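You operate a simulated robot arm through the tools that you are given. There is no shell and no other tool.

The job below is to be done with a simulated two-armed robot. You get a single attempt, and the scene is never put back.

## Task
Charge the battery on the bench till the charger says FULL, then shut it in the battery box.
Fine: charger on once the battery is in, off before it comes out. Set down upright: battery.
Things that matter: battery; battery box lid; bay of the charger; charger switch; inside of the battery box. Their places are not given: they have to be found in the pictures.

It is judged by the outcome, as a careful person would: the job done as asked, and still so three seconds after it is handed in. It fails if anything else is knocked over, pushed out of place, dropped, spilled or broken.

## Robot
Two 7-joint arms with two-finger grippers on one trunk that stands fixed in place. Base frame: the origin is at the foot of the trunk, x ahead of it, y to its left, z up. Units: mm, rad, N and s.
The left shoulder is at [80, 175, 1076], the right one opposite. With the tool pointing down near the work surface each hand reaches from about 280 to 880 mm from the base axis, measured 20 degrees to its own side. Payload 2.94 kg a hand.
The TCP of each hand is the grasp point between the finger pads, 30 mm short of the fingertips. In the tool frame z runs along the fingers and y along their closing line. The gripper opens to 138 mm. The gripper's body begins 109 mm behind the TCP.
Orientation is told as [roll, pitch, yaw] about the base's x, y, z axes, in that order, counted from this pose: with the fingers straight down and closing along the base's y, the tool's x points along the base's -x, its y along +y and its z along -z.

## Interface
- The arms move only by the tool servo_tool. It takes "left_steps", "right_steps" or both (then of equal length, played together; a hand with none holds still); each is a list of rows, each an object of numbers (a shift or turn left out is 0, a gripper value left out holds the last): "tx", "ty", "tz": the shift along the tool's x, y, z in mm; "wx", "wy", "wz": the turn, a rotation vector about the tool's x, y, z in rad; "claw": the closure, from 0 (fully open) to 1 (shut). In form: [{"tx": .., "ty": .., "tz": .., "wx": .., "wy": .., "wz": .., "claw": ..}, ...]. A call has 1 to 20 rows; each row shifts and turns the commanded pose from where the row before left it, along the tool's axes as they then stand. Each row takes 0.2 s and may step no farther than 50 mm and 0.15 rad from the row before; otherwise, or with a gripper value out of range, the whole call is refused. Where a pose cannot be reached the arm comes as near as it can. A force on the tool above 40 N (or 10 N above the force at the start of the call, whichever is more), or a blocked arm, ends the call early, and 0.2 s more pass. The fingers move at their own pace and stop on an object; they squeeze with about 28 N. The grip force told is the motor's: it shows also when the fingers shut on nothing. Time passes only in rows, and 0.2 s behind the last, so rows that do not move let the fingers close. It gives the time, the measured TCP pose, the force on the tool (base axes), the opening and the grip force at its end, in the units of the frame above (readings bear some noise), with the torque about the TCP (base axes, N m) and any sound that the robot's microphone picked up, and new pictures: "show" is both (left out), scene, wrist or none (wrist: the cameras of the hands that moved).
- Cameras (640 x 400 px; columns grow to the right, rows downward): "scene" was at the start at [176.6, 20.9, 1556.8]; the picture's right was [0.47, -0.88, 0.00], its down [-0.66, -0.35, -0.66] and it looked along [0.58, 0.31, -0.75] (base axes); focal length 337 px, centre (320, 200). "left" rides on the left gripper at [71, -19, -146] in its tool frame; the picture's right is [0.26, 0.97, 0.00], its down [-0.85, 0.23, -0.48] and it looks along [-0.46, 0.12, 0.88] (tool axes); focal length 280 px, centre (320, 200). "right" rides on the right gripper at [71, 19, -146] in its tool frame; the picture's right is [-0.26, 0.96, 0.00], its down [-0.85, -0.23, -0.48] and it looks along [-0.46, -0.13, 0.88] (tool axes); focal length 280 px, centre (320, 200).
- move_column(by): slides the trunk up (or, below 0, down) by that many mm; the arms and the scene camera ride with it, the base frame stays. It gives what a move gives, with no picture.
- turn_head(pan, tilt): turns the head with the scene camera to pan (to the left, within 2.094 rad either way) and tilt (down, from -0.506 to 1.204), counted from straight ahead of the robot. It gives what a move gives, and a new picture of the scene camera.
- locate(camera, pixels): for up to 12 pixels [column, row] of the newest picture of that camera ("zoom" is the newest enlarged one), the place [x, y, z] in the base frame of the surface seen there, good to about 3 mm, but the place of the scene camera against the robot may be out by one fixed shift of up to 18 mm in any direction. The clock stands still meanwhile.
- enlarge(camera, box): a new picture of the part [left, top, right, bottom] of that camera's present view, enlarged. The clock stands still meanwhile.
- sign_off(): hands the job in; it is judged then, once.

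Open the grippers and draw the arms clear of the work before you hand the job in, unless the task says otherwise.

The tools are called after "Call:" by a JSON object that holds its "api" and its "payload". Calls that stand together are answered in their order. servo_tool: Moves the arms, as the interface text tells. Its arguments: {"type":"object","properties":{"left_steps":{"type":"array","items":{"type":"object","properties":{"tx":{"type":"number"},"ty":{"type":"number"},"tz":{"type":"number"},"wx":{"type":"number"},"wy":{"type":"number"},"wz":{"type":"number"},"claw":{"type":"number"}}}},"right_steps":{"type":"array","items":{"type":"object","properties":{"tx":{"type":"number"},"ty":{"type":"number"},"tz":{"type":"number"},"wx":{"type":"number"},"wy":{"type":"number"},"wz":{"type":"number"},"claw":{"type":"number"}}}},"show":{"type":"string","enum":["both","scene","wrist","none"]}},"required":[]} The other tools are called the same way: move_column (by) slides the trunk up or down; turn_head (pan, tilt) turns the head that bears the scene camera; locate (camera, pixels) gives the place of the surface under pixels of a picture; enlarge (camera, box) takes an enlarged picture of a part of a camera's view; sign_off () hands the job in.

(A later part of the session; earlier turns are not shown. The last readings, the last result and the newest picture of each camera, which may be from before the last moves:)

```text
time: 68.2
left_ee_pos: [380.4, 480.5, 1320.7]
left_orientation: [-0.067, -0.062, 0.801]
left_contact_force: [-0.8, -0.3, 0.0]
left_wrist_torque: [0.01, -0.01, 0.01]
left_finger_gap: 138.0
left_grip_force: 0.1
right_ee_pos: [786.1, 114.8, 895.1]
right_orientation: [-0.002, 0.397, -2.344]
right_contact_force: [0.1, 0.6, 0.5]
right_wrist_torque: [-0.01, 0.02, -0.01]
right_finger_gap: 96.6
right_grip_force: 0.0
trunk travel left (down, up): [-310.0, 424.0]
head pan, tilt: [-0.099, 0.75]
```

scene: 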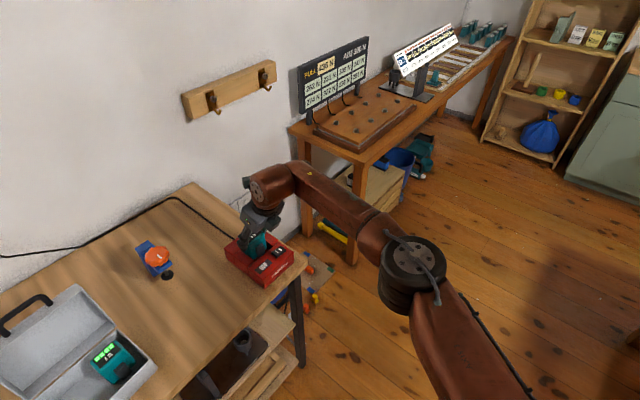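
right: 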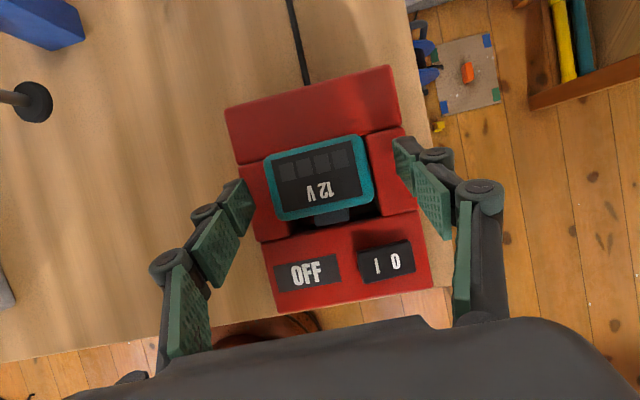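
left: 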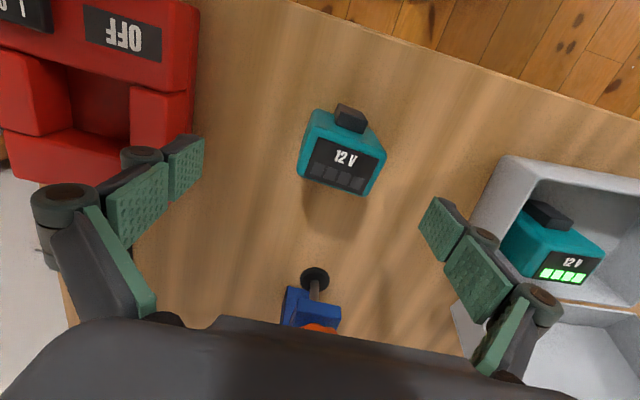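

The battery stands upright in the bay, released. I'll raise the hand, close the fingers, and move above the "I" side of the switch, stopping about 25 mm above it.

Call:
{"api": "servo_tool", "payload": {"right_steps": [{"tx": 13.6, "tz": -32.3}, {"tx": 13.6, "tz": -32.3}, {"tx": -19.7, "ty": 5.2, "tz": -8.3, "claw": 1}, {"tx": -19.7, "ty": 5.2, "tz": -8.3, "claw": 1}, {"tx": -19.7, "ty": 5.2, "tz": -8.3, "claw": 1}, {"claw": 1}, {"claw": 1}, {"tx": -5.8, "tz": 13.8, "claw": 1}, {"tx": -5.8, "tz": 13.8, "claw": 1}, {"tx": -5.8, "tz": 13.8, "claw": 1}, {}], "show": "both"}}

```text
time: 70.6
left_ee_pos: [380.2, 479.8, 1321.3]
left_orientation: [-0.069, -0.061, 0.802]
left_contact_force: [0.4, 0.6, 0.1]
left_wrist_torque: [0.01, -0.01, 0.0]
left_finger_gap: 137.9
left_grip_force: 0.1
right_ee_pos: [752.0, 57.7, 919.3]
right_orientation: [-0.001, 0.399, -2.341]
right_contact_force: [-0.2, 1.1, -0.1]
right_wrist_torque: [-0.05, 0.0, 0.0]
right_finger_gap: 0.0
right_grip_force: 27.7
trunk travel left (down, up): [-310.0, 424.0]
head pan, tilt: [-0.099, 0.75]
```

scene: 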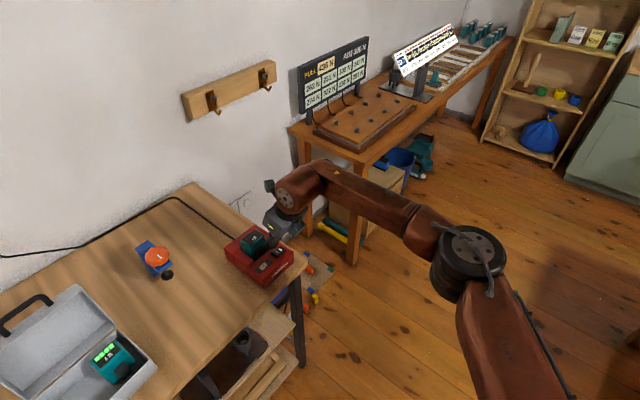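
right: 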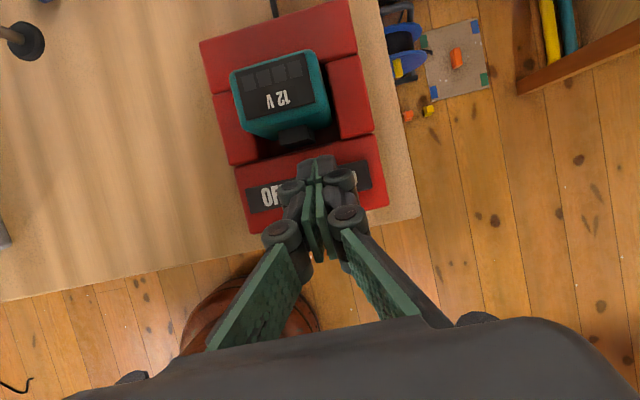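

The closed fingers hover above the switch. I'll enlarge to check the tip against the rocker's "I" side.

Call:
{"api": "enlarge", "payload": {"camera": "right", "box": [230, 110, 400, 250]}}

Call:
{"api": "enlarge", "payload": {"camera": "scene", "box": [210, 190, 320, 300]}}

```text
2.86 times, centred on (315, 180) of right
```

zoom: 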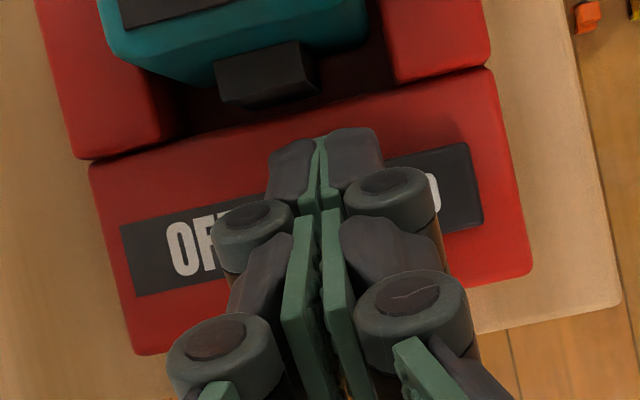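

```text
3.64 times, centred on (265, 245) of scene
```

zoom: 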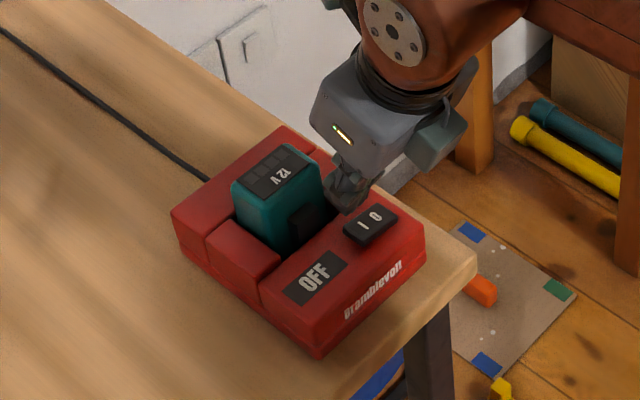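

The battery is well seated. The tip is above the rocker's left end, about 6 mm short of where I want it, so I'll shift +6 mm along U and +2 along V and lower to just above contact.

Call:
{"api": "servo_tool", "payload": {"right_steps": [{"tx": 1.8, "ty": 6, "tz": 0.8}, {"tx": -3.9, "tz": 9.2}, {"tx": -3.9, "tz": 9.2}, {}], "show": "both"}}

Call:
{"api": "enlarge", "payload": {"camera": "scene", "box": [220, 215, 310, 285]}}

```text
time: 71.6
left_ee_pos: [379.8, 480.0, 1320.4]
left_orientation: [-0.068, -0.063, 0.801]
left_contact_force: [0.3, 1.0, 0.8]
left_wrist_torque: [0.03, 0.02, 0.03]
left_finger_gap: 137.9
left_grip_force: 0.0
right_ee_pos: [758.1, 54.2, 899.3]
right_orientation: [-0.002, 0.399, -2.341]
right_contact_force: [-0.6, 1.3, -0.8]
right_wrist_torque: [-0.02, 0.02, 0.0]
right_finger_gap: 0.0
right_grip_force: 28.0
trunk travel left (down, up): [-310.0, 424.0]
head pan, tilt: [-0.099, 0.75]
```

scene: 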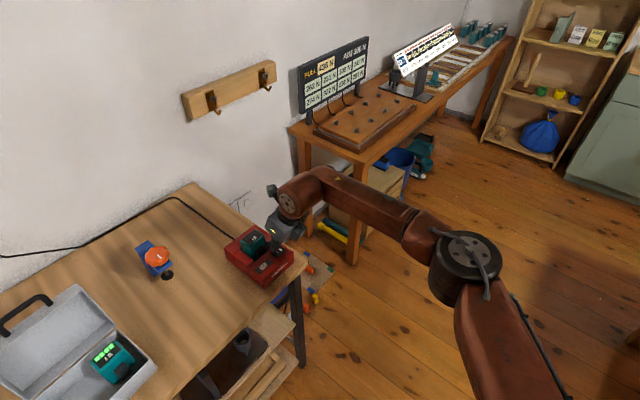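
right: 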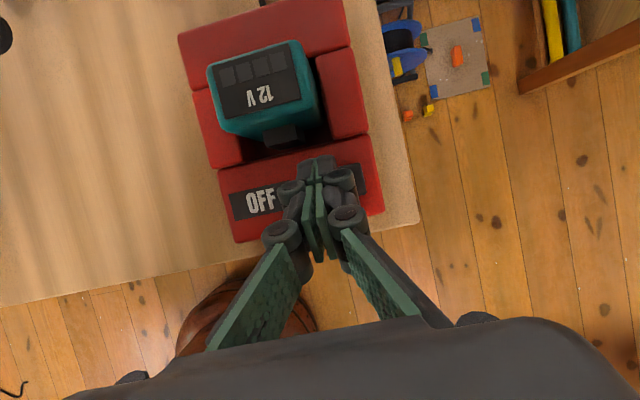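

```text
5.71 times, centred on (265, 250) of scene
```

zoom: 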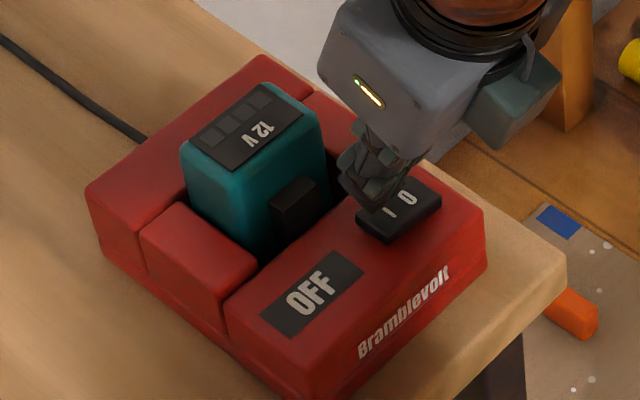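

The tip is right above the "I". I'll press down slowly, stepping up to 9 mm, with the force limit guarding.

Call:
{"api": "servo_tool", "payload": {"right_steps": [{"tx": -0.78, "tz": 1.84}, {"tx": -0.78, "tz": 1.84}, {"tx": -0.58, "tz": 1.38}, {"tx": -0.58, "tz": 1.38}, {"tx": -0.58, "tz": 1.38}], "show": "scene"}}

Call:
{"api": "enlarge", "payload": {"camera": "scene", "box": [220, 215, 310, 285]}}

```text
time: 72.8
left_ee_pos: [378.8, 479.7, 1320.2]
left_orientation: [-0.068, -0.063, 0.801]
left_contact_force: [0.8, 0.2, 0.7]
left_wrist_torque: [-0.02, 0.01, 0.0]
left_finger_gap: 137.9
left_grip_force: 0.0
right_ee_pos: [757.9, 54.6, 891.4]
right_orientation: [-0.002, 0.399, -2.341]
right_contact_force: [0.0, 0.3, 0.8]
right_wrist_torque: [0.0, 0.03, -0.01]
right_finger_gap: 0.0
right_grip_force: 27.4
trunk travel left (down, up): [-310.0, 424.0]
head pan, tilt: [-0.099, 0.75]
```

scene: 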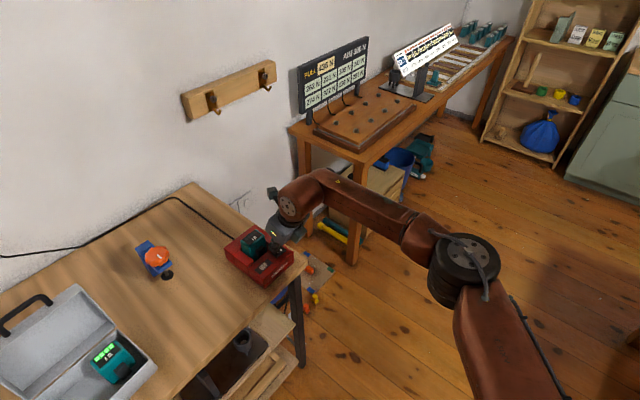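

```text
5.71 times, centred on (265, 250) of scene
```

zoom: 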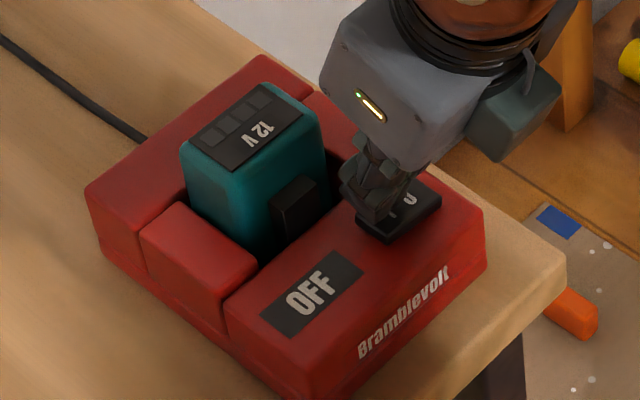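

There's no force yet (0.8 N) at z=891. I'll continue pressing in 1 mm steps.

Call:
{"api": "servo_tool", "payload": {"right_steps": [{"tx": -0.39, "tz": 0.92}, {"tx": -0.39, "tz": 0.92}, {"tx": -0.39, "tz": 0.92}], "show": "scene"}}

Call:
{"api": "enlarge", "payload": {"camera": "scene", "box": [220, 215, 310, 285]}}

```text
time: 73.6
left_ee_pos: [379.5, 478.6, 1320.8]
left_orientation: [-0.069, -0.063, 0.801]
left_contact_force: [0.4, 0.4, -0.1]
left_wrist_torque: [0.01, 0.0, 0.01]
left_finger_gap: 137.9
left_grip_force: 0.0
right_ee_pos: [756.8, 54.9, 887.9]
right_orientation: [-0.003, 0.4, -2.341]
right_contact_force: [-2.1, 0.0, 3.4]
right_wrist_torque: [0.02, 0.04, 0.0]
right_finger_gap: 0.0
right_grip_force: 28.2
trunk travel left (down, up): [-310.0, 424.0]
head pan, tilt: [-0.099, 0.75]
```

scene: 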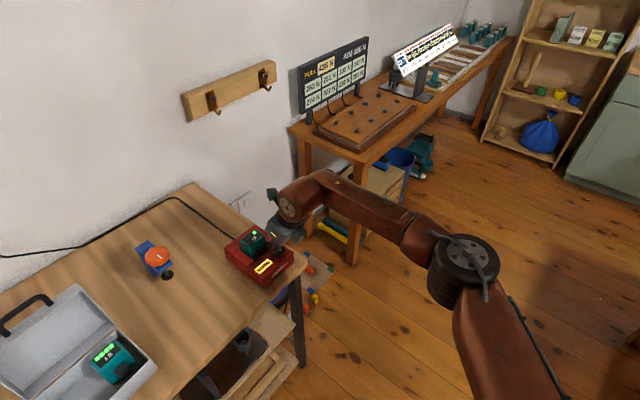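

```text
5.71 times, centred on (265, 250) of scene
```

zoom: 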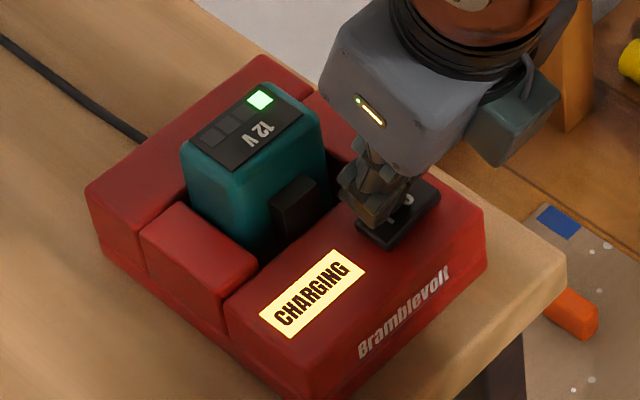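

The display now says CHARGING and one bar on the battery is lit. I'll lift off the switch by 30 mm and wait.

Call:
{"api": "servo_tool", "payload": {"right_steps": [{"tx": 5.8, "tz": -13.8}, {"tx": 5.8, "tz": -13.8}, {}, {}, {}, {}, {}, {}, {}, {}, {}, {}, {}, {}, {}, {}, {}, {}, {}, {}], "show": "none"}}

Call:
{"api": "enlarge", "payload": {"camera": "scene", "box": [220, 215, 310, 285]}}

```text
time: 77.8
left_ee_pos: [380.4, 480.4, 1321.0]
left_orientation: [-0.068, -0.063, 0.801]
left_contact_force: [0.5, 0.0, 0.0]
left_wrist_torque: [0.02, -0.02, 0.01]
left_finger_gap: 137.9
left_grip_force: 0.1
right_ee_pos: [758.3, 55.3, 918.0]
right_orientation: [-0.002, 0.399, -2.343]
right_contact_force: [-0.3, -0.6, 0.8]
right_wrist_torque: [0.0, 0.0, 0.01]
right_finger_gap: 0.1
right_grip_force: 28.4
trunk travel left (down, up): [-310.0, 424.0]
head pan, tilt: [-0.099, 0.75]
```

```text
5.71 times, centred on (265, 250) of scene
```

zoom: 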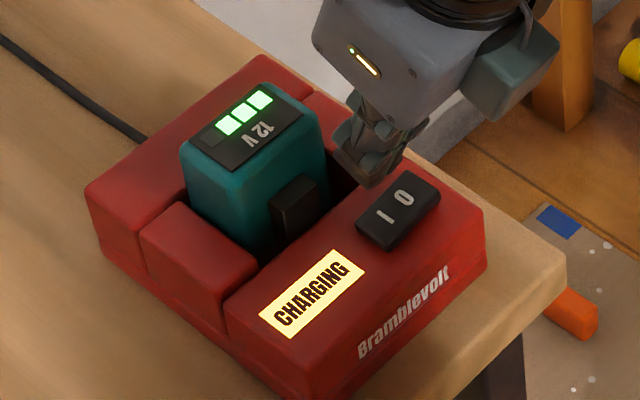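

Three bars are lit and it is still charging. I'll move above the "0" side (+19 mm along U) while waiting.

Call:
{"api": "servo_tool", "payload": {"right_steps": [{"ty": 19}, {}, {}, {}, {}, {}, {}, {}, {}, {}], "show": "none"}}

Call:
{"api": "enlarge", "payload": {"camera": "scene", "box": [220, 215, 310, 285]}}

```text
time: 80.0
left_ee_pos: [379.9, 481.1, 1320.7]
left_orientation: [-0.067, -0.063, 0.8]
left_contact_force: [-0.2, -0.4, -0.5]
left_wrist_torque: [0.03, 0.02, 0.01]
left_finger_gap: 137.9
left_grip_force: 0.1
right_ee_pos: [772.7, 41.8, 917.0]
right_orientation: [-0.003, 0.4, -2.342]
right_contact_force: [-0.4, -0.3, -0.2]
right_wrist_torque: [0.02, -0.01, -0.01]
right_finger_gap: 0.1
right_grip_force: 28.4
trunk travel left (down, up): [-310.0, 424.0]
head pan, tilt: [-0.099, 0.75]
```

```text
5.71 times, centred on (265, 250) of scene
```

zoom: 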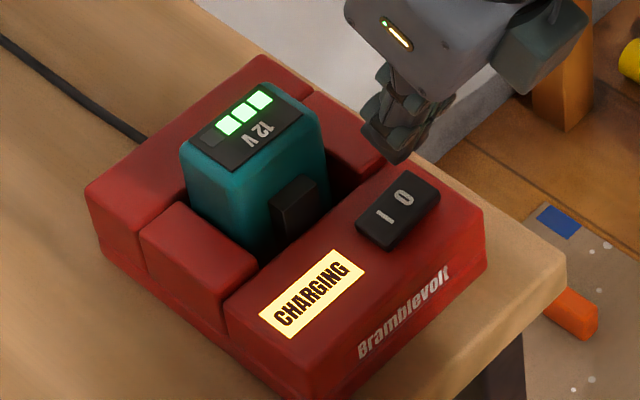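

It still reads CHARGING with three bars, so I'll wait longer.

Call:
{"api": "servo_tool", "payload": {"right_steps": [{}, {}, {}, {}, {}, {}, {}, {}, {}, {}], "show": "none"}}

Call:
{"api": "enlarge", "payload": {"camera": "scene", "box": [220, 215, 310, 285]}}

```text
time: 82.2
left_ee_pos: [380.1, 479.9, 1321.0]
left_orientation: [-0.068, -0.064, 0.801]
left_contact_force: [0.0, 0.2, 0.0]
left_wrist_torque: [-0.01, -0.02, -0.01]
left_finger_gap: 137.8
left_grip_force: 0.1
right_ee_pos: [772.6, 41.3, 917.1]
right_orientation: [-0.002, 0.4, -2.341]
right_contact_force: [-0.5, 0.6, 0.2]
right_wrist_torque: [0.0, 0.02, -0.01]
right_finger_gap: 0.0
right_grip_force: 28.4
trunk travel left (down, up): [-310.0, 424.0]
head pan, tilt: [-0.099, 0.75]
```

```text
5.71 times, centred on (265, 250) of scene
```

zoom: 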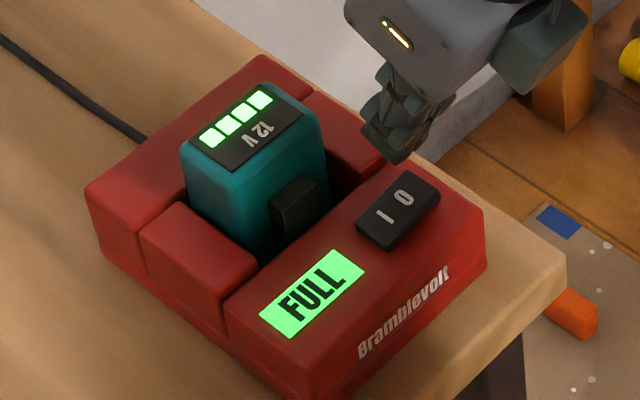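

The display says FULL with four bars. I'll press the "0" side now: lower to just above contact, then press in small steps to about z≈888.

Call:
{"api": "servo_tool", "payload": {"right_steps": [{"tx": -3.5, "tz": 8.3}, {"tx": -3.5, "tz": 8.3}, {"tx": -1.17, "tz": 2.76}, {"tx": -0.78, "tz": 1.84}, {"tx": -0.58, "tz": 1.38}, {"tx": -0.58, "tz": 1.38}, {"tx": -0.58, "tz": 1.38}], "show": "none"}}

Call:
{"api": "enlarge", "payload": {"camera": "scene", "box": [220, 215, 310, 285]}}

```text
time: 83.8
left_ee_pos: [380.6, 478.5, 1321.3]
left_orientation: [-0.07, -0.062, 0.802]
left_contact_force: [-0.4, -0.1, -0.3]
left_wrist_torque: [0.02, -0.03, 0.02]
left_finger_gap: 138.3
left_grip_force: 0.0
right_ee_pos: [771.2, 41.7, 890.7]
right_orientation: [-0.002, 0.4, -2.342]
right_contact_force: [1.1, 0.3, 1.6]
right_wrist_torque: [-0.01, -0.01, -0.01]
right_finger_gap: 0.1
right_grip_force: 28.5
trunk travel left (down, up): [-310.0, 424.0]
head pan, tilt: [-0.099, 0.75]
```

```text
5.71 times, centred on (265, 250) of scene
```

zoom: 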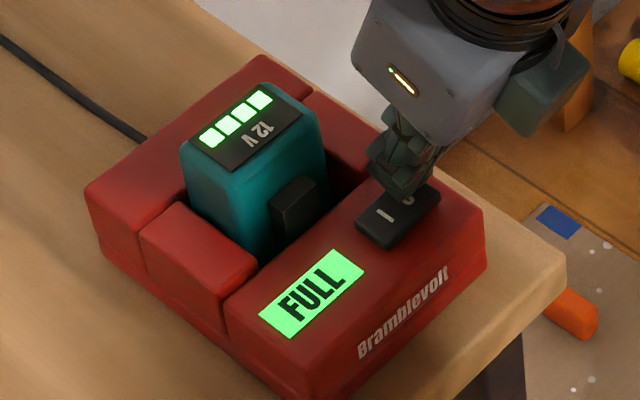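

Contact is starting (1.6 N) and it still shows FULL. I'll press 3 mm more.

Call:
{"api": "servo_tool", "payload": {"right_steps": [{"tx": -0.39, "tz": 0.92}, {"tx": -0.39, "tz": 0.92}, {"tx": -0.39, "tz": 0.92}], "show": "none"}}

Call:
{"api": "enlarge", "payload": {"camera": "scene", "box": [220, 215, 310, 285]}}

```text
time: 84.6
left_ee_pos: [379.6, 479.2, 1320.9]
left_orientation: [-0.069, -0.063, 0.802]
left_contact_force: [1.9, 0.8, -0.6]
left_wrist_torque: [0.02, 0.01, 0.0]
left_finger_gap: 138.0
left_grip_force: 0.0
right_ee_pos: [770.3, 41.8, 887.5]
right_orientation: [-0.002, 0.4, -2.341]
right_contact_force: [-1.2, -0.6, 4.5]
right_wrist_torque: [-0.03, 0.01, 0.06]
right_finger_gap: 0.1
right_grip_force: 28.4
trunk travel left (down, up): [-310.0, 424.0]
head pan, tilt: [-0.099, 0.75]
```

```text
5.71 times, centred on (265, 250) of scene
```

zoom: 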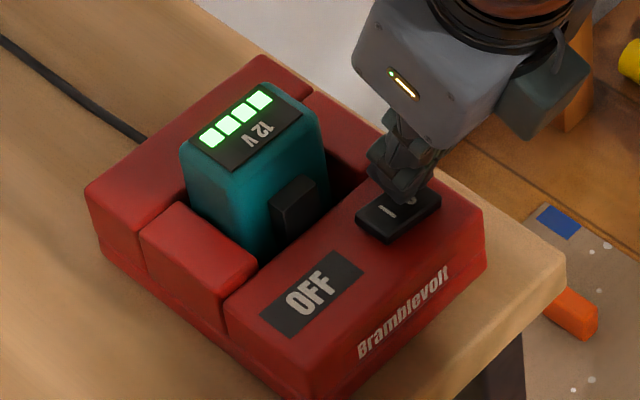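

The display says OFF and the battery keeps its four bars. I'll lift off, open the fingers and go back above the battery.

Call:
{"api": "servo_tool", "payload": {"right_steps": [{"tx": 15.5, "tz": -36.9}, {"tx": 15.5, "tz": -36.9}, {"tx": 29.3, "ty": -19.9, "tz": 12.3, "claw": 0.3}, {"tx": 29.3, "ty": -19.9, "tz": 12.3, "claw": 0.3}, {"claw": 0.3}, {"claw": 0.3}, {"claw": 0.3}, {"claw": 0.3}], "show": "wrist"}}

```text
time: 86.4
left_ee_pos: [380.6, 480.0, 1320.6]
left_orientation: [-0.069, -0.063, 0.801]
left_contact_force: [0.1, -0.2, 0.2]
left_wrist_torque: [0.0, 0.0, -0.01]
left_finger_gap: 138.1
left_grip_force: 0.1
right_ee_pos: [787.4, 115.0, 968.5]
right_orientation: [-0.001, 0.4, -2.343]
right_contact_force: [-0.7, -0.4, 0.0]
right_wrist_torque: [0.01, -0.01, 0.03]
right_finger_gap: 96.6
right_grip_force: 0.0
trunk travel left (down, up): [-310.0, 424.0]
head pan, tilt: [-0.099, 0.75]
```

right: 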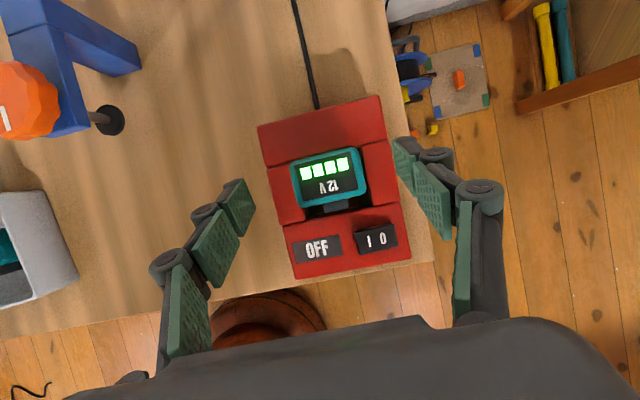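

The battery stands in the bay with four green bars and the fingers straddle it. I'll descend to TCP z≈898 (a slightly higher grip), then close.

Call:
{"api": "servo_tool", "payload": {"right_steps": [{"tx": -9.4, "tz": 21.7}, {"tx": -9.4, "tz": 21.7}, {"tx": -9.4, "tz": 21.7}, {}], "show": "wrist"}}

```text
time: 87.4
left_ee_pos: [380.8, 479.5, 1320.6]
left_orientation: [-0.07, -0.062, 0.8]
left_contact_force: [-1.2, -0.1, -0.7]
left_wrist_torque: [0.0, -0.04, 0.04]
left_finger_gap: 138.1
left_grip_force: 0.0
right_ee_pos: [786.9, 114.4, 896.6]
right_orientation: [0.0, 0.4, -2.34]
right_contact_force: [-0.1, 0.0, 0.7]
right_wrist_torque: [-0.02, -0.01, 0.01]
right_finger_gap: 96.6
right_grip_force: 0.0
trunk travel left (down, up): [-310.0, 424.0]
head pan, tilt: [-0.099, 0.75]
```

right: 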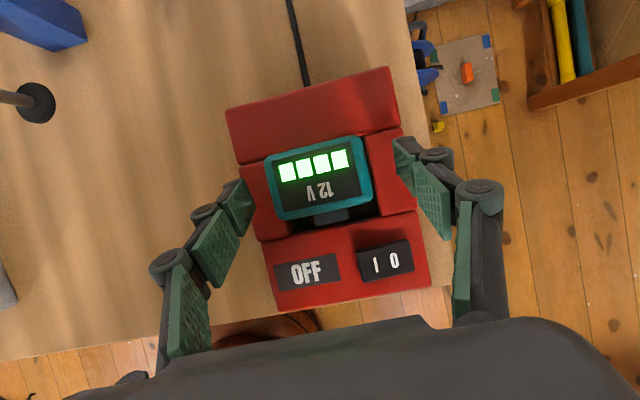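

The geometry matches my release pose. I'll rise 2 mm and close on the battery.

Call:
{"api": "servo_tool", "payload": {"right_steps": [{"tx": 0.9, "tz": -2.1}, {"claw": 1}, {"claw": 1}, {"claw": 1}, {"claw": 1}, {"claw": 1}, {"claw": 1}], "show": "none"}}

Call:
{"api": "servo_tool", "payload": {"right_steps": [{"tx": 3.9, "tz": -9.2}, {"tx": 7.8, "tz": -18.4}, {"tx": 7.8, "tz": -18.4}, {"tx": 7.8, "tz": -18.4}, {"tx": 7.8, "tz": -18.4}, {}], "show": "both"}}

```text
time: 89.0
left_ee_pos: [380.7, 480.0, 1321.1]
left_orientation: [-0.066, -0.063, 0.801]
left_contact_force: [0.1, -0.5, 0.5]
left_wrist_torque: [-0.01, 0.02, 0.01]
left_finger_gap: 137.8
left_grip_force: 0.0
right_ee_pos: [786.7, 114.9, 898.4]
right_orientation: [-0.002, 0.399, -2.342]
right_contact_force: [0.0, 0.6, 0.9]
right_wrist_torque: [0.08, 0.08, -0.02]
right_finger_gap: 61.5
right_grip_force: 28.2
trunk travel left (down, up): [-310.0, 424.0]
head pan, tilt: [-0.099, 0.75]
```

```text
time: 90.4
left_ee_pos: [381.1, 479.8, 1320.1]
left_orientation: [-0.068, -0.059, 0.802]
left_contact_force: [0.4, -0.2, -0.1]
left_wrist_torque: [-0.01, -0.02, -0.01]
left_finger_gap: 137.9
left_grip_force: 0.0
right_ee_pos: [787.4, 114.2, 989.2]
right_orientation: [-0.002, 0.398, -2.342]
right_contact_force: [-0.1, -0.1, -1.9]
right_wrist_torque: [0.0, 0.02, 0.03]
right_finger_gap: 61.2
right_grip_force: 27.8
trunk travel left (down, up): [-310.0, 424.0]
head pan, tilt: [-0.099, 0.75]
```

scene: 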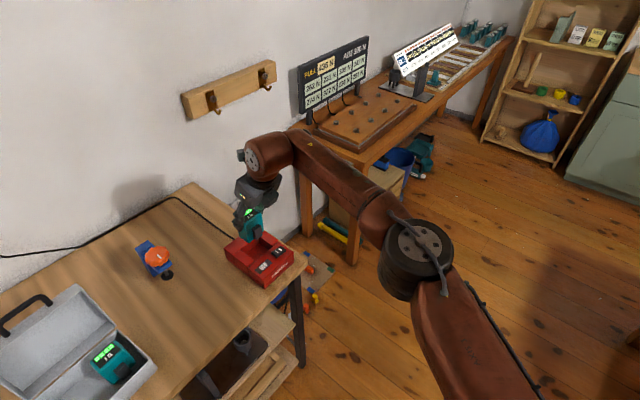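
right: 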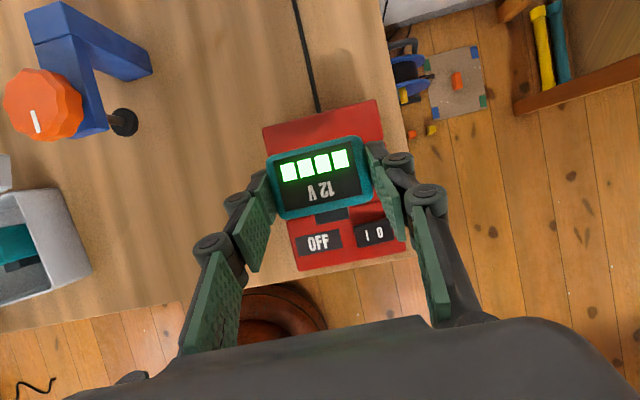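

The battery is out of the charger, gripped at 61 mm and still showing four bars. I'll carry it back over the bench toward the box while moving the left hand up and outward to clear the space.

Call:
{"api": "servo_tool", "payload": {"right_steps": [{"tx": -6.7, "ty": -39.4, "tz": -2.8}, {"tx": -6.7, "ty": -39.4, "tz": -2.8}, {"tx": -6.7, "ty": -39.4, "tz": -2.8}, {"tx": -6.7, "ty": -39.4, "tz": -2.8}, {"tx": -6.7, "ty": -39.4, "tz": -2.8}, {"ty": -40}, {"ty": -40}, {}], "left_steps": [{"tx": -24, "ty": 23, "tz": -27}, {"tx": -24, "ty": 23, "tz": -27}, {"tx": -24, "ty": 23, "tz": -27}, {}, {}, {}, {}, {}], "show": "both"}}

```text
time: 92.2
left_ee_pos: [375.1, 577.7, 1393.4]
left_orientation: [-0.069, -0.066, 0.801]
left_contact_force: [0.1, -0.3, 0.2]
left_wrist_torque: [0.03, 0.03, 0.01]
left_finger_gap: 137.7
left_grip_force: 0.1
left hand out of reach, approached as far as the arm can: row 3
right_ee_pos: [563.2, 280.0, 989.8]
right_orientation: [-0.002, 0.397, -2.341]
right_contact_force: [0.2, -0.4, -2.3]
right_wrist_torque: [0.01, 0.0, 0.03]
right_finger_gap: 61.4
right_grip_force: 27.6
trunk travel left (down, up): [-310.0, 424.0]
head pan, tilt: [-0.099, 0.75]
```

scene: 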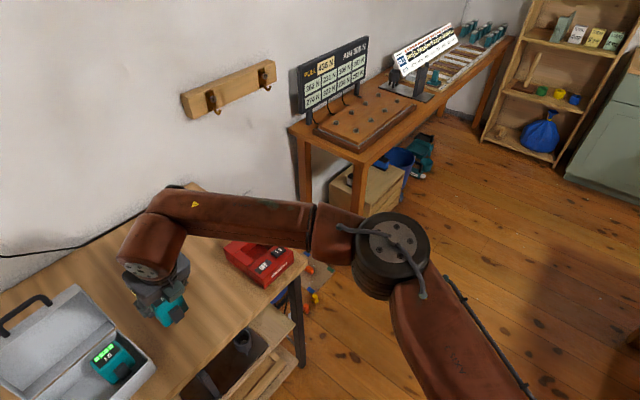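
right: 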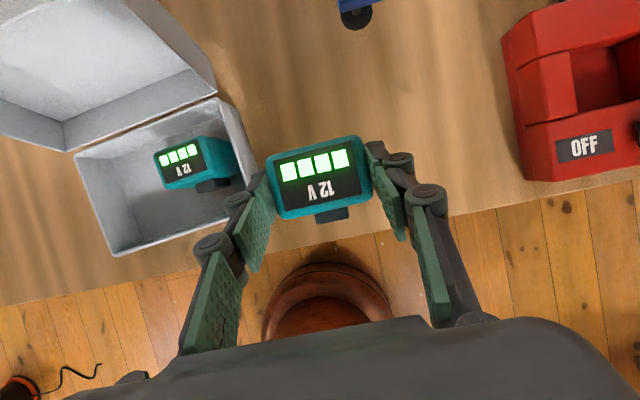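
left: 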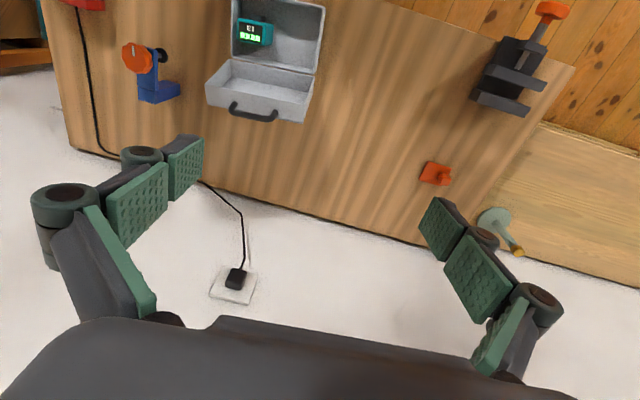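

The right arm moves freely at (563,280,990). The box's inside is now well visible at left, so I'll measure it from this view.

Call:
{"api": "enlarge", "payload": {"camera": "right", "box": [60, 60, 270, 270]}}

Call:
{"api": "locate", "payload": {"camera": "zoom", "pixels": [[125, 180], [200, 368], [375, 75], [445, 255], [180, 200], [220, 330], [260, 190], [285, 210], [330, 175], [325, 225], [395, 185], [250, 320]]}}

```text
1.90 times, centred on (165, 165) of right
```

zoom: 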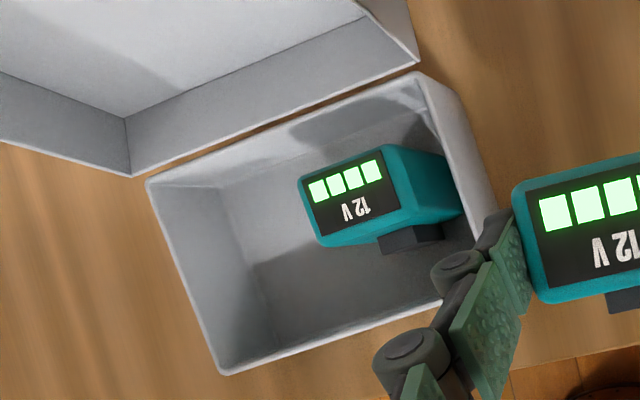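

```text
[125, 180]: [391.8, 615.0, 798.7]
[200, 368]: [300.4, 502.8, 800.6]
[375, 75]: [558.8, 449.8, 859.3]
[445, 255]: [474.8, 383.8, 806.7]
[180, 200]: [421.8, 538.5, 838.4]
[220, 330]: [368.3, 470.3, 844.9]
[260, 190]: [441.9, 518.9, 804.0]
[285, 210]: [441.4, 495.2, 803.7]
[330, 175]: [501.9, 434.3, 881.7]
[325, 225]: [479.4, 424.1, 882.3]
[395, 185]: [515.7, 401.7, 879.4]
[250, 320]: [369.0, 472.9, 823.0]
```

I'll pick the rim corners and the existing battery's left edge more precisely.

Call:
{"api": "locate", "payload": {"camera": "zoom", "pixels": [[150, 184], [222, 370], [410, 80], [180, 280], [300, 340], [280, 130], [304, 182], [322, 242], [384, 150], [400, 225], [385, 240], [440, 240]]}}

Call:
{"api": "locate", "payload": {"camera": "zoom", "pixels": [[220, 190], [240, 300], [270, 320], [250, 250], [300, 140], [340, 130], [350, 300], [380, 290], [225, 230], [265, 165], [330, 280], [290, 250]]}}

```text
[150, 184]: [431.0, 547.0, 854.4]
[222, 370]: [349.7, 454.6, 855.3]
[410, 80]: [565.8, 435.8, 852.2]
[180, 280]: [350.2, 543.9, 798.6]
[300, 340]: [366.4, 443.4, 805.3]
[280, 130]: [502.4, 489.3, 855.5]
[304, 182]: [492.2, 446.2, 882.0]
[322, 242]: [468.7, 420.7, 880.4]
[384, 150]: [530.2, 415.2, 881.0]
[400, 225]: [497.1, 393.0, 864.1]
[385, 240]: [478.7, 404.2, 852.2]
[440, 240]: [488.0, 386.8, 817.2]
```

```text
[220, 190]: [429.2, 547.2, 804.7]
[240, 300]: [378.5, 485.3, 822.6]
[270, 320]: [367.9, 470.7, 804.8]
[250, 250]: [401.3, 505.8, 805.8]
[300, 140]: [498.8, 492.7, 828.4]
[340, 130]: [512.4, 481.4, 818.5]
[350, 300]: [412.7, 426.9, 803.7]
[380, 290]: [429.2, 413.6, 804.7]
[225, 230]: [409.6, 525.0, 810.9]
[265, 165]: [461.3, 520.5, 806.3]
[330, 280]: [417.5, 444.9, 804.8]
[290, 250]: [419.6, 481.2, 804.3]
```

The box's free left half spans U -30 to 78, so I'll aim for centre U≈24, V≈641, in line with the other battery. I'm carrying the battery at z≈990 (bottom 28 mm above the other battery's top) to TCP (432,463) and turning it to the box's yaw.

Call:
{"api": "servo_tool", "payload": {"right_steps": [{"tx": 6.13, "ty": -37, "tz": 2.58}, {"tx": 6.13, "ty": -37, "tz": 2.58}, {"tx": 6.13, "ty": -37, "tz": 2.58}, {"tx": 6.13, "ty": -37, "tz": 2.58}, {"tx": 6.13, "ty": -37, "tz": 2.58}, {"tx": 6.13, "ty": -37, "tz": 2.58}, {"wx": 0.0253, "wz": -0.0599}, {}], "show": "both"}}

```text
time: 94.0
left_ee_pos: [372.8, 580.0, 1394.0]
left_orientation: [-0.07, -0.065, 0.803]
left_contact_force: [-0.5, 1.0, 0.0]
left_wrist_torque: [-0.03, -0.05, 0.0]
left_finger_gap: 138.1
left_grip_force: 0.0
right_ee_pos: [430.2, 465.2, 988.7]
right_orientation: [-0.001, 0.398, -2.276]
right_contact_force: [-0.2, 0.3, -2.1]
right_wrist_torque: [-0.01, -0.05, -0.01]
right_finger_gap: 61.2
right_grip_force: 28.0
trunk travel left (down, up): [-310.0, 424.0]
head pan, tilt: [-0.099, 0.75]
```

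scene: 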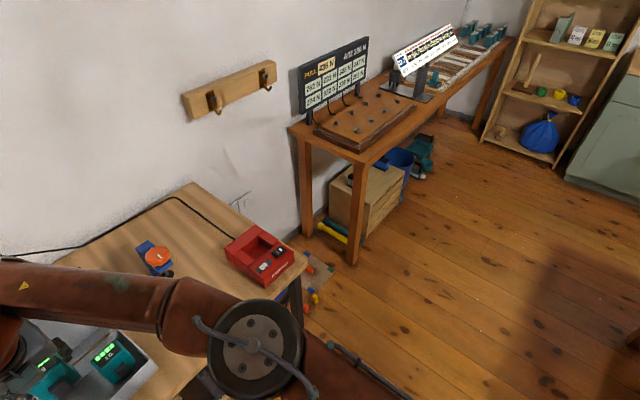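
right: 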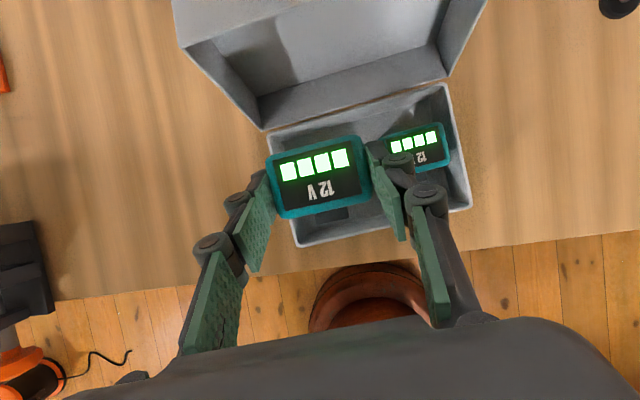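

I reached above the box's free half with no warnings. I'll measure the held battery against the box and the other battery in this view.

Call:
{"api": "enlarge", "payload": {"camera": "right", "box": [235, 70, 485, 260]}}

Call:
{"api": "locate", "payload": {"camera": "right", "pixels": [[268, 158], [355, 139], [369, 197], [280, 217], [318, 178], [269, 134], [298, 244], [444, 86], [470, 207], [390, 137], [443, 125], [448, 160]]}}

```text
2.11 times, centred on (360, 165) of right
```

zoom: 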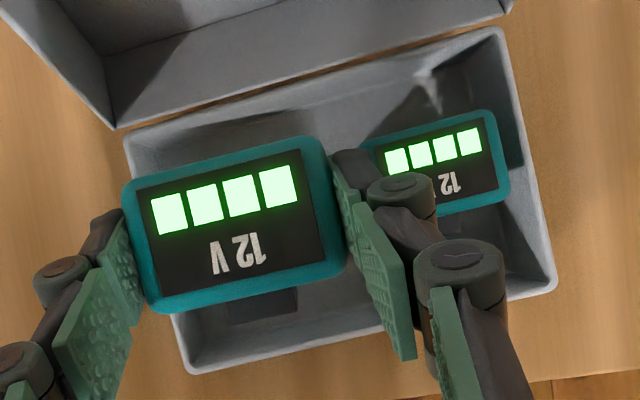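

```text
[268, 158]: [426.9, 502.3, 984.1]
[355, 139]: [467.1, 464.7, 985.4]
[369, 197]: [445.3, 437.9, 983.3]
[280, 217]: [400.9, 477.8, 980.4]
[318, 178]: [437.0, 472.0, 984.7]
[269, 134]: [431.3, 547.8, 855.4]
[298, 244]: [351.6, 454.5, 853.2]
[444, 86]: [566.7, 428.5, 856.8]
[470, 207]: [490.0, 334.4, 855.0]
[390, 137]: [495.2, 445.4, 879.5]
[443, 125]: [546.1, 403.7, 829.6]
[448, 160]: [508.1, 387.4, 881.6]
```

The held battery's centre is at U≈22, V≈640, well placed. Before lowering I'll check the right finger's knuckle (zoom (402,185)) for clearance from the other battery.

Call:
{"api": "locate", "payload": {"camera": "zoom", "pixels": [[400, 183], [430, 195], [412, 205], [365, 165], [345, 160], [395, 230], [460, 255], [60, 268], [95, 240], [372, 150], [500, 120], [505, 195]]}}

```text
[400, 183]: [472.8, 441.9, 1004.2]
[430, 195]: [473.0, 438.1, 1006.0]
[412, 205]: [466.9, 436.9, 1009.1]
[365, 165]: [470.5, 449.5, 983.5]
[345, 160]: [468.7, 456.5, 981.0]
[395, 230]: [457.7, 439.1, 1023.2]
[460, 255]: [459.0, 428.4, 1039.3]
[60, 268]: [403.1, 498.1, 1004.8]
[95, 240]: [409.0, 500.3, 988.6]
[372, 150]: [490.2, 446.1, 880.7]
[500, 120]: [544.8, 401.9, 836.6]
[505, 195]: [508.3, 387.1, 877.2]
```

The knuckles stick out to about U=72 near the battery-top height, so I'll place the battery slightly to the left (U≈19.5) and later open only a little. Now I'll lower it to TCP z≈895, about 10 mm above the box floor.

Call:
{"api": "servo_tool", "payload": {"right_steps": [{"ty": -2.5}, {"tx": -7.3, "tz": 17.3}, {"tx": -7.3, "tz": 17.3}, {"tx": -7.3, "tz": 17.3}, {"tx": -7.3, "tz": 17.3}, {"tx": -7.3, "tz": 17.3}, {}], "show": "wrist"}}

```text
time: 95.6
left_ee_pos: [372.4, 579.5, 1392.9]
left_orientation: [-0.073, -0.066, 0.8]
left_contact_force: [0.8, 0.6, 0.3]
left_wrist_torque: [0.01, 0.01, -0.03]
left_finger_gap: 138.1
left_grip_force: 0.2
right_ee_pos: [429.9, 466.3, 895.7]
right_orientation: [-0.001, 0.398, -2.276]
right_contact_force: [-0.1, 0.1, -2.8]
right_wrist_torque: [-0.02, 0.02, 0.02]
right_finger_gap: 61.3
right_grip_force: 28.3
trunk travel left (down, up): [-310.0, 424.0]
head pan, tilt: [-0.099, 0.75]
```

right: 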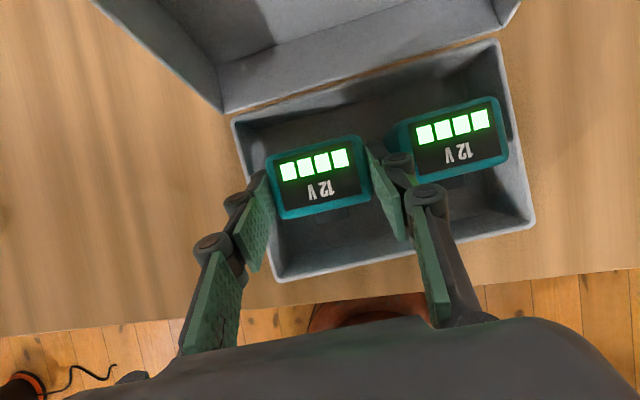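

The battery is inside the box, beside and clear of the other one. I'll lower the last ~11 mm in small steps until contact.

Call:
{"api": "servo_tool", "payload": {"right_steps": [{"tx": -1.17, "tz": 2.76}, {"tx": -1.17, "tz": 2.76}, {"tx": -0.78, "tz": 1.84}, {"tx": -0.39, "tz": 0.92}, {"tx": -0.39, "tz": 0.92}, {}], "show": "wrist"}}

```text
time: 97.0
left_ee_pos: [374.5, 578.6, 1393.8]
left_orientation: [-0.071, -0.066, 0.801]
left_contact_force: [-0.2, 0.4, 0.3]
left_wrist_torque: [0.0, 0.02, -0.03]
left_finger_gap: 138.1
left_grip_force: 0.1
right_ee_pos: [429.0, 466.6, 886.0]
right_orientation: [-0.002, 0.4, -2.276]
right_contact_force: [-0.8, -0.5, 0.6]
right_wrist_torque: [0.04, 0.1, 0.02]
right_finger_gap: 61.1
right_grip_force: 27.1
trunk travel left (down, up): [-310.0, 424.0]
head pan, tilt: [-0.099, 0.75]
```

right: 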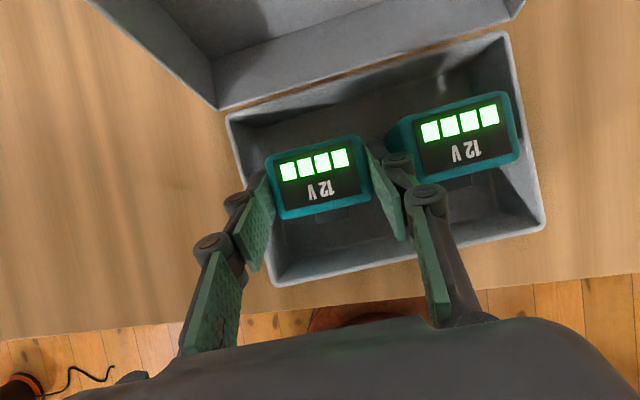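

The load has come off the hand (from -2.8 to +0.6 N), so the battery is touching the floor. I'll settle half a millimetre more and open slightly to a ~72 mm gap.

Call:
{"api": "servo_tool", "payload": {"right_steps": [{"tx": -0.25, "tz": 0.6}, {"claw": 0.5}, {"claw": 0.48}, {"claw": 0.48}, {"claw": 0.48}], "show": "wrist"}}

Call:
{"api": "enlarge", "payload": {"camera": "right", "box": [220, 60, 480, 260]}}

```text
time: 98.2
left_ee_pos: [373.2, 579.4, 1393.6]
left_orientation: [-0.071, -0.068, 0.8]
left_contact_force: [-0.7, -0.1, -0.9]
left_wrist_torque: [0.02, 0.02, 0.02]
left_finger_gap: 138.1
left_grip_force: 0.1
right_ee_pos: [429.4, 465.7, 883.6]
right_orientation: [-0.001, 0.398, -2.274]
right_contact_force: [-1.0, 0.4, -0.3]
right_wrist_torque: [0.0, -0.02, -0.02]
right_finger_gap: 71.5
right_grip_force: 0.0
trunk travel left (down, up): [-310.0, 424.0]
head pan, tilt: [-0.099, 0.75]
```

right: 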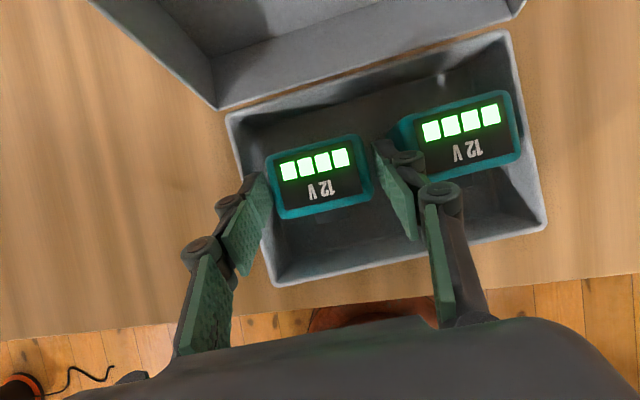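

```text
2.00 times, centred on (350, 160) of right
```

zoom: 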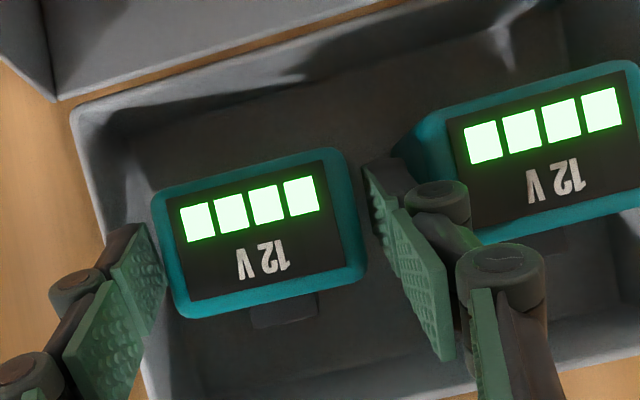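

The battery is released and upright, with a small gap on both sides. I'll raise the right hand straight up, slowly at first.

Call:
{"api": "servo_tool", "payload": {"right_steps": [{"tx": 1.95, "tz": -4.6}, {"tx": 3.9, "tz": -9.2}, {"tx": 7.8, "tz": -18.4}, {"tx": 11.7, "tz": -27.6}, {"tx": 11.7, "tz": -27.6}, {"tx": 11.7, "tz": -27.6}, {}], "show": "wrist"}}

```text
time: 99.8
left_ee_pos: [374.6, 579.4, 1391.4]
left_orientation: [-0.07, -0.066, 0.802]
left_contact_force: [-0.3, 0.1, -0.2]
left_wrist_torque: [-0.03, 0.0, -0.02]
left_finger_gap: 137.8
left_grip_force: 0.0
right_ee_pos: [429.9, 466.3, 1009.4]
right_orientation: [-0.002, 0.398, -2.275]
right_contact_force: [-1.0, -0.3, -0.6]
right_wrist_torque: [-0.04, 0.0, 0.07]
right_finger_gap: 71.8
right_grip_force: 0.0
trunk travel left (down, up): [-310.0, 424.0]
head pan, tilt: [-0.099, 0.75]
```

right: 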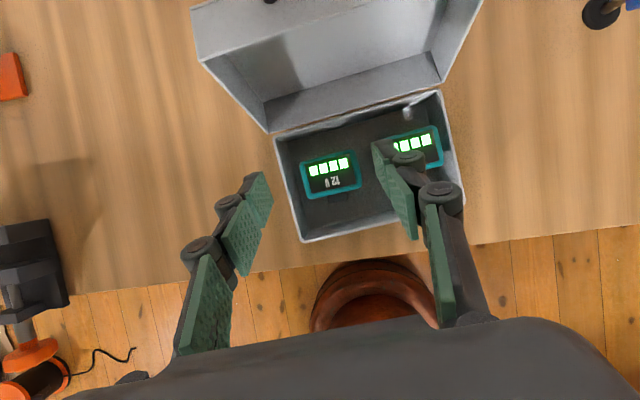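

Both batteries now stand in the box, each with four green bars. I'll withdraw the right hand back the way it came and away to the right, so the left arm can close the lid.

Call:
{"api": "servo_tool", "payload": {"right_steps": [{"tx": 11.7, "tz": -27.6}, {"tx": -8.7, "ty": 36.7, "tz": -3.7}, {"tx": -8.7, "ty": 36.7, "tz": -3.7}, {"tx": -8.7, "ty": 36.7, "tz": -3.7}, {"tx": -8.7, "ty": 36.7, "tz": -3.7}, {"tx": -8.7, "ty": 36.7, "tz": -3.7}, {"tx": -8.7, "ty": 36.7, "tz": -3.7}, {"tx": -29.1, "ty": 26.5, "tz": -12.3}, {"tx": -29.1, "ty": 26.5, "tz": -12.3}, {"tx": -29.1, "ty": 26.5, "tz": -12.3}, {"tx": -29.1, "ty": 26.5, "tz": -12.3}, {"tx": -29.1, "ty": 26.5, "tz": -12.3}, {"tx": -29.1, "ty": 26.5, "tz": -12.3}, {"tx": -29.1, "ty": 26.5, "tz": -12.3}, {}], "show": "none"}}

Call:
{"api": "turn_head", "payload": {"pan": 0.8, "tilt": 0.75}}

```text
time: 103.0
left_ee_pos: [373.0, 579.2, 1392.7]
left_orientation: [-0.072, -0.066, 0.802]
left_contact_force: [0.2, -0.1, 0.3]
left_wrist_torque: [-0.06, -0.01, 0.01]
left_finger_gap: 137.8
left_grip_force: 0.0
right_ee_pos: [557.5, -9.6, 1039.3]
right_orientation: [0.0, 0.398, -2.276]
right_contact_force: [-0.8, 0.3, 0.0]
right_wrist_torque: [-0.03, -0.01, -0.01]
right_finger_gap: 71.8
right_grip_force: 0.0
trunk travel left (down, up): [-310.0, 424.0]
head pan, tilt: [-0.099, 0.75]
```

```text
time: 104.2
left_ee_pos: [373.6, 578.7, 1393.3]
left_orientation: [-0.071, -0.066, 0.801]
left_contact_force: [-0.7, -0.1, 0.2]
left_wrist_torque: [-0.04, -0.01, 0.02]
left_finger_gap: 137.8
left_grip_force: 0.0
right_ee_pos: [557.1, -9.9, 1040.3]
right_orientation: [-0.003, 0.4, -2.276]
right_contact_force: [0.6, -0.5, 0.4]
right_wrist_torque: [0.0, -0.02, 0.0]
right_finger_gap: 71.7
right_grip_force: 0.0
trunk travel left (down, up): [-310.0, 424.0]
head pan, tilt: [0.799, 0.75]
```

scene: 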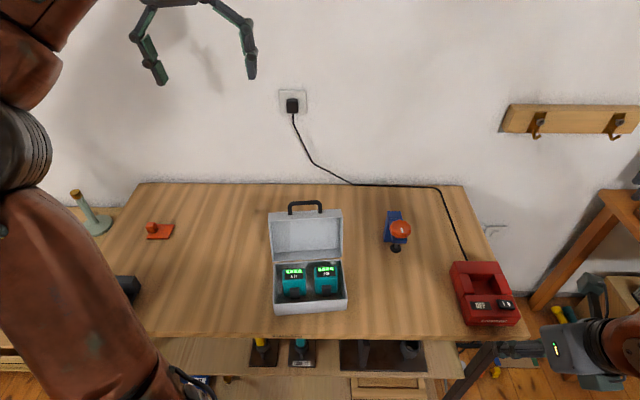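

The box, both lit batteries and the open lid are at (310,260), and the right hand is parked at lower right. Now the left hand: level it, bring it down to about (420,520,1240), and turn it to yaw ≈2.43 so its fingers close across the handle bar.

Call:
{"api": "servo_tool", "payload": {"left_steps": [{"wx": -0.071, "wy": 0.066}, {"tx": 2, "ty": -14.8, "tz": 30.6}, {"tx": 2, "ty": -14.8, "tz": 30.6}, {"tx": 2, "ty": -14.8, "tz": 30.6}, {"tx": 2, "ty": -14.8, "tz": 30.6}, {"tx": 2, "ty": -14.8, "tz": 30.6}, {"wz": -0.148}, {"wz": -0.148}, {"wz": -0.148}, {"wz": -0.148}, {"wz": -0.148}, {"wz": -0.148}, {"wz": -0.148}, {"wz": -0.148}, {"wz": -0.148}, {"wz": -0.148}, {"wz": -0.148}, {}], "show": "both"}}

```text
time: 108.0
left_ee_pos: [418.4, 518.8, 1211.5]
left_orientation: [0.004, -0.002, 2.43]
left_contact_force: [-1.0, -0.1, -0.6]
left_wrist_torque: [0.02, -0.01, 0.03]
left_finger_gap: 137.9
left_grip_force: 0.1
left hand out of reach, approached as far as the arm can: row 1
right_ee_pos: [558.2, -9.1, 1039.2]
right_orientation: [0.0, 0.4, -2.275]
right_contact_force: [0.8, 0.2, 0.5]
right_wrist_torque: [-0.02, 0.03, -0.03]
right_finger_gap: 71.8
right_grip_force: 0.0
trunk travel left (down, up): [-310.0, 424.0]
head pan, tilt: [0.799, 0.75]
```

scene: 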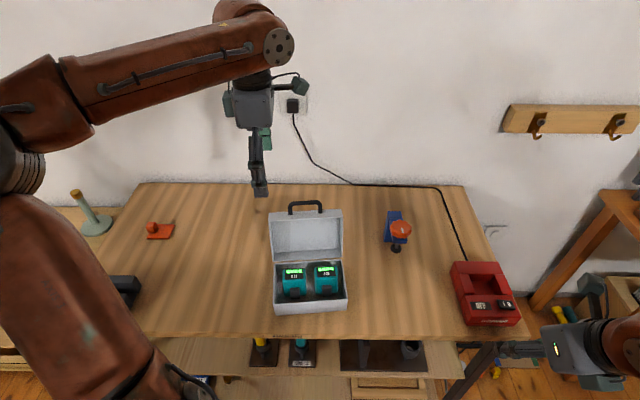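
left: 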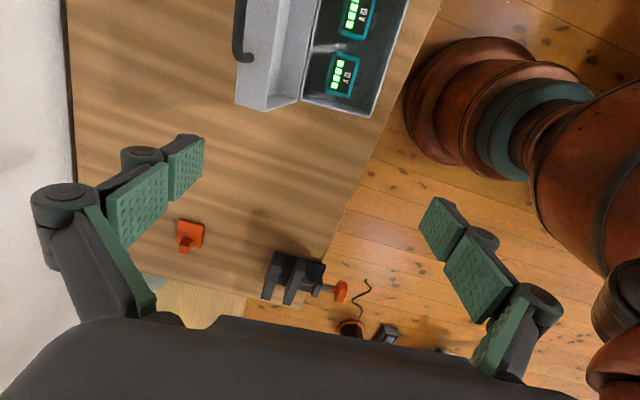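

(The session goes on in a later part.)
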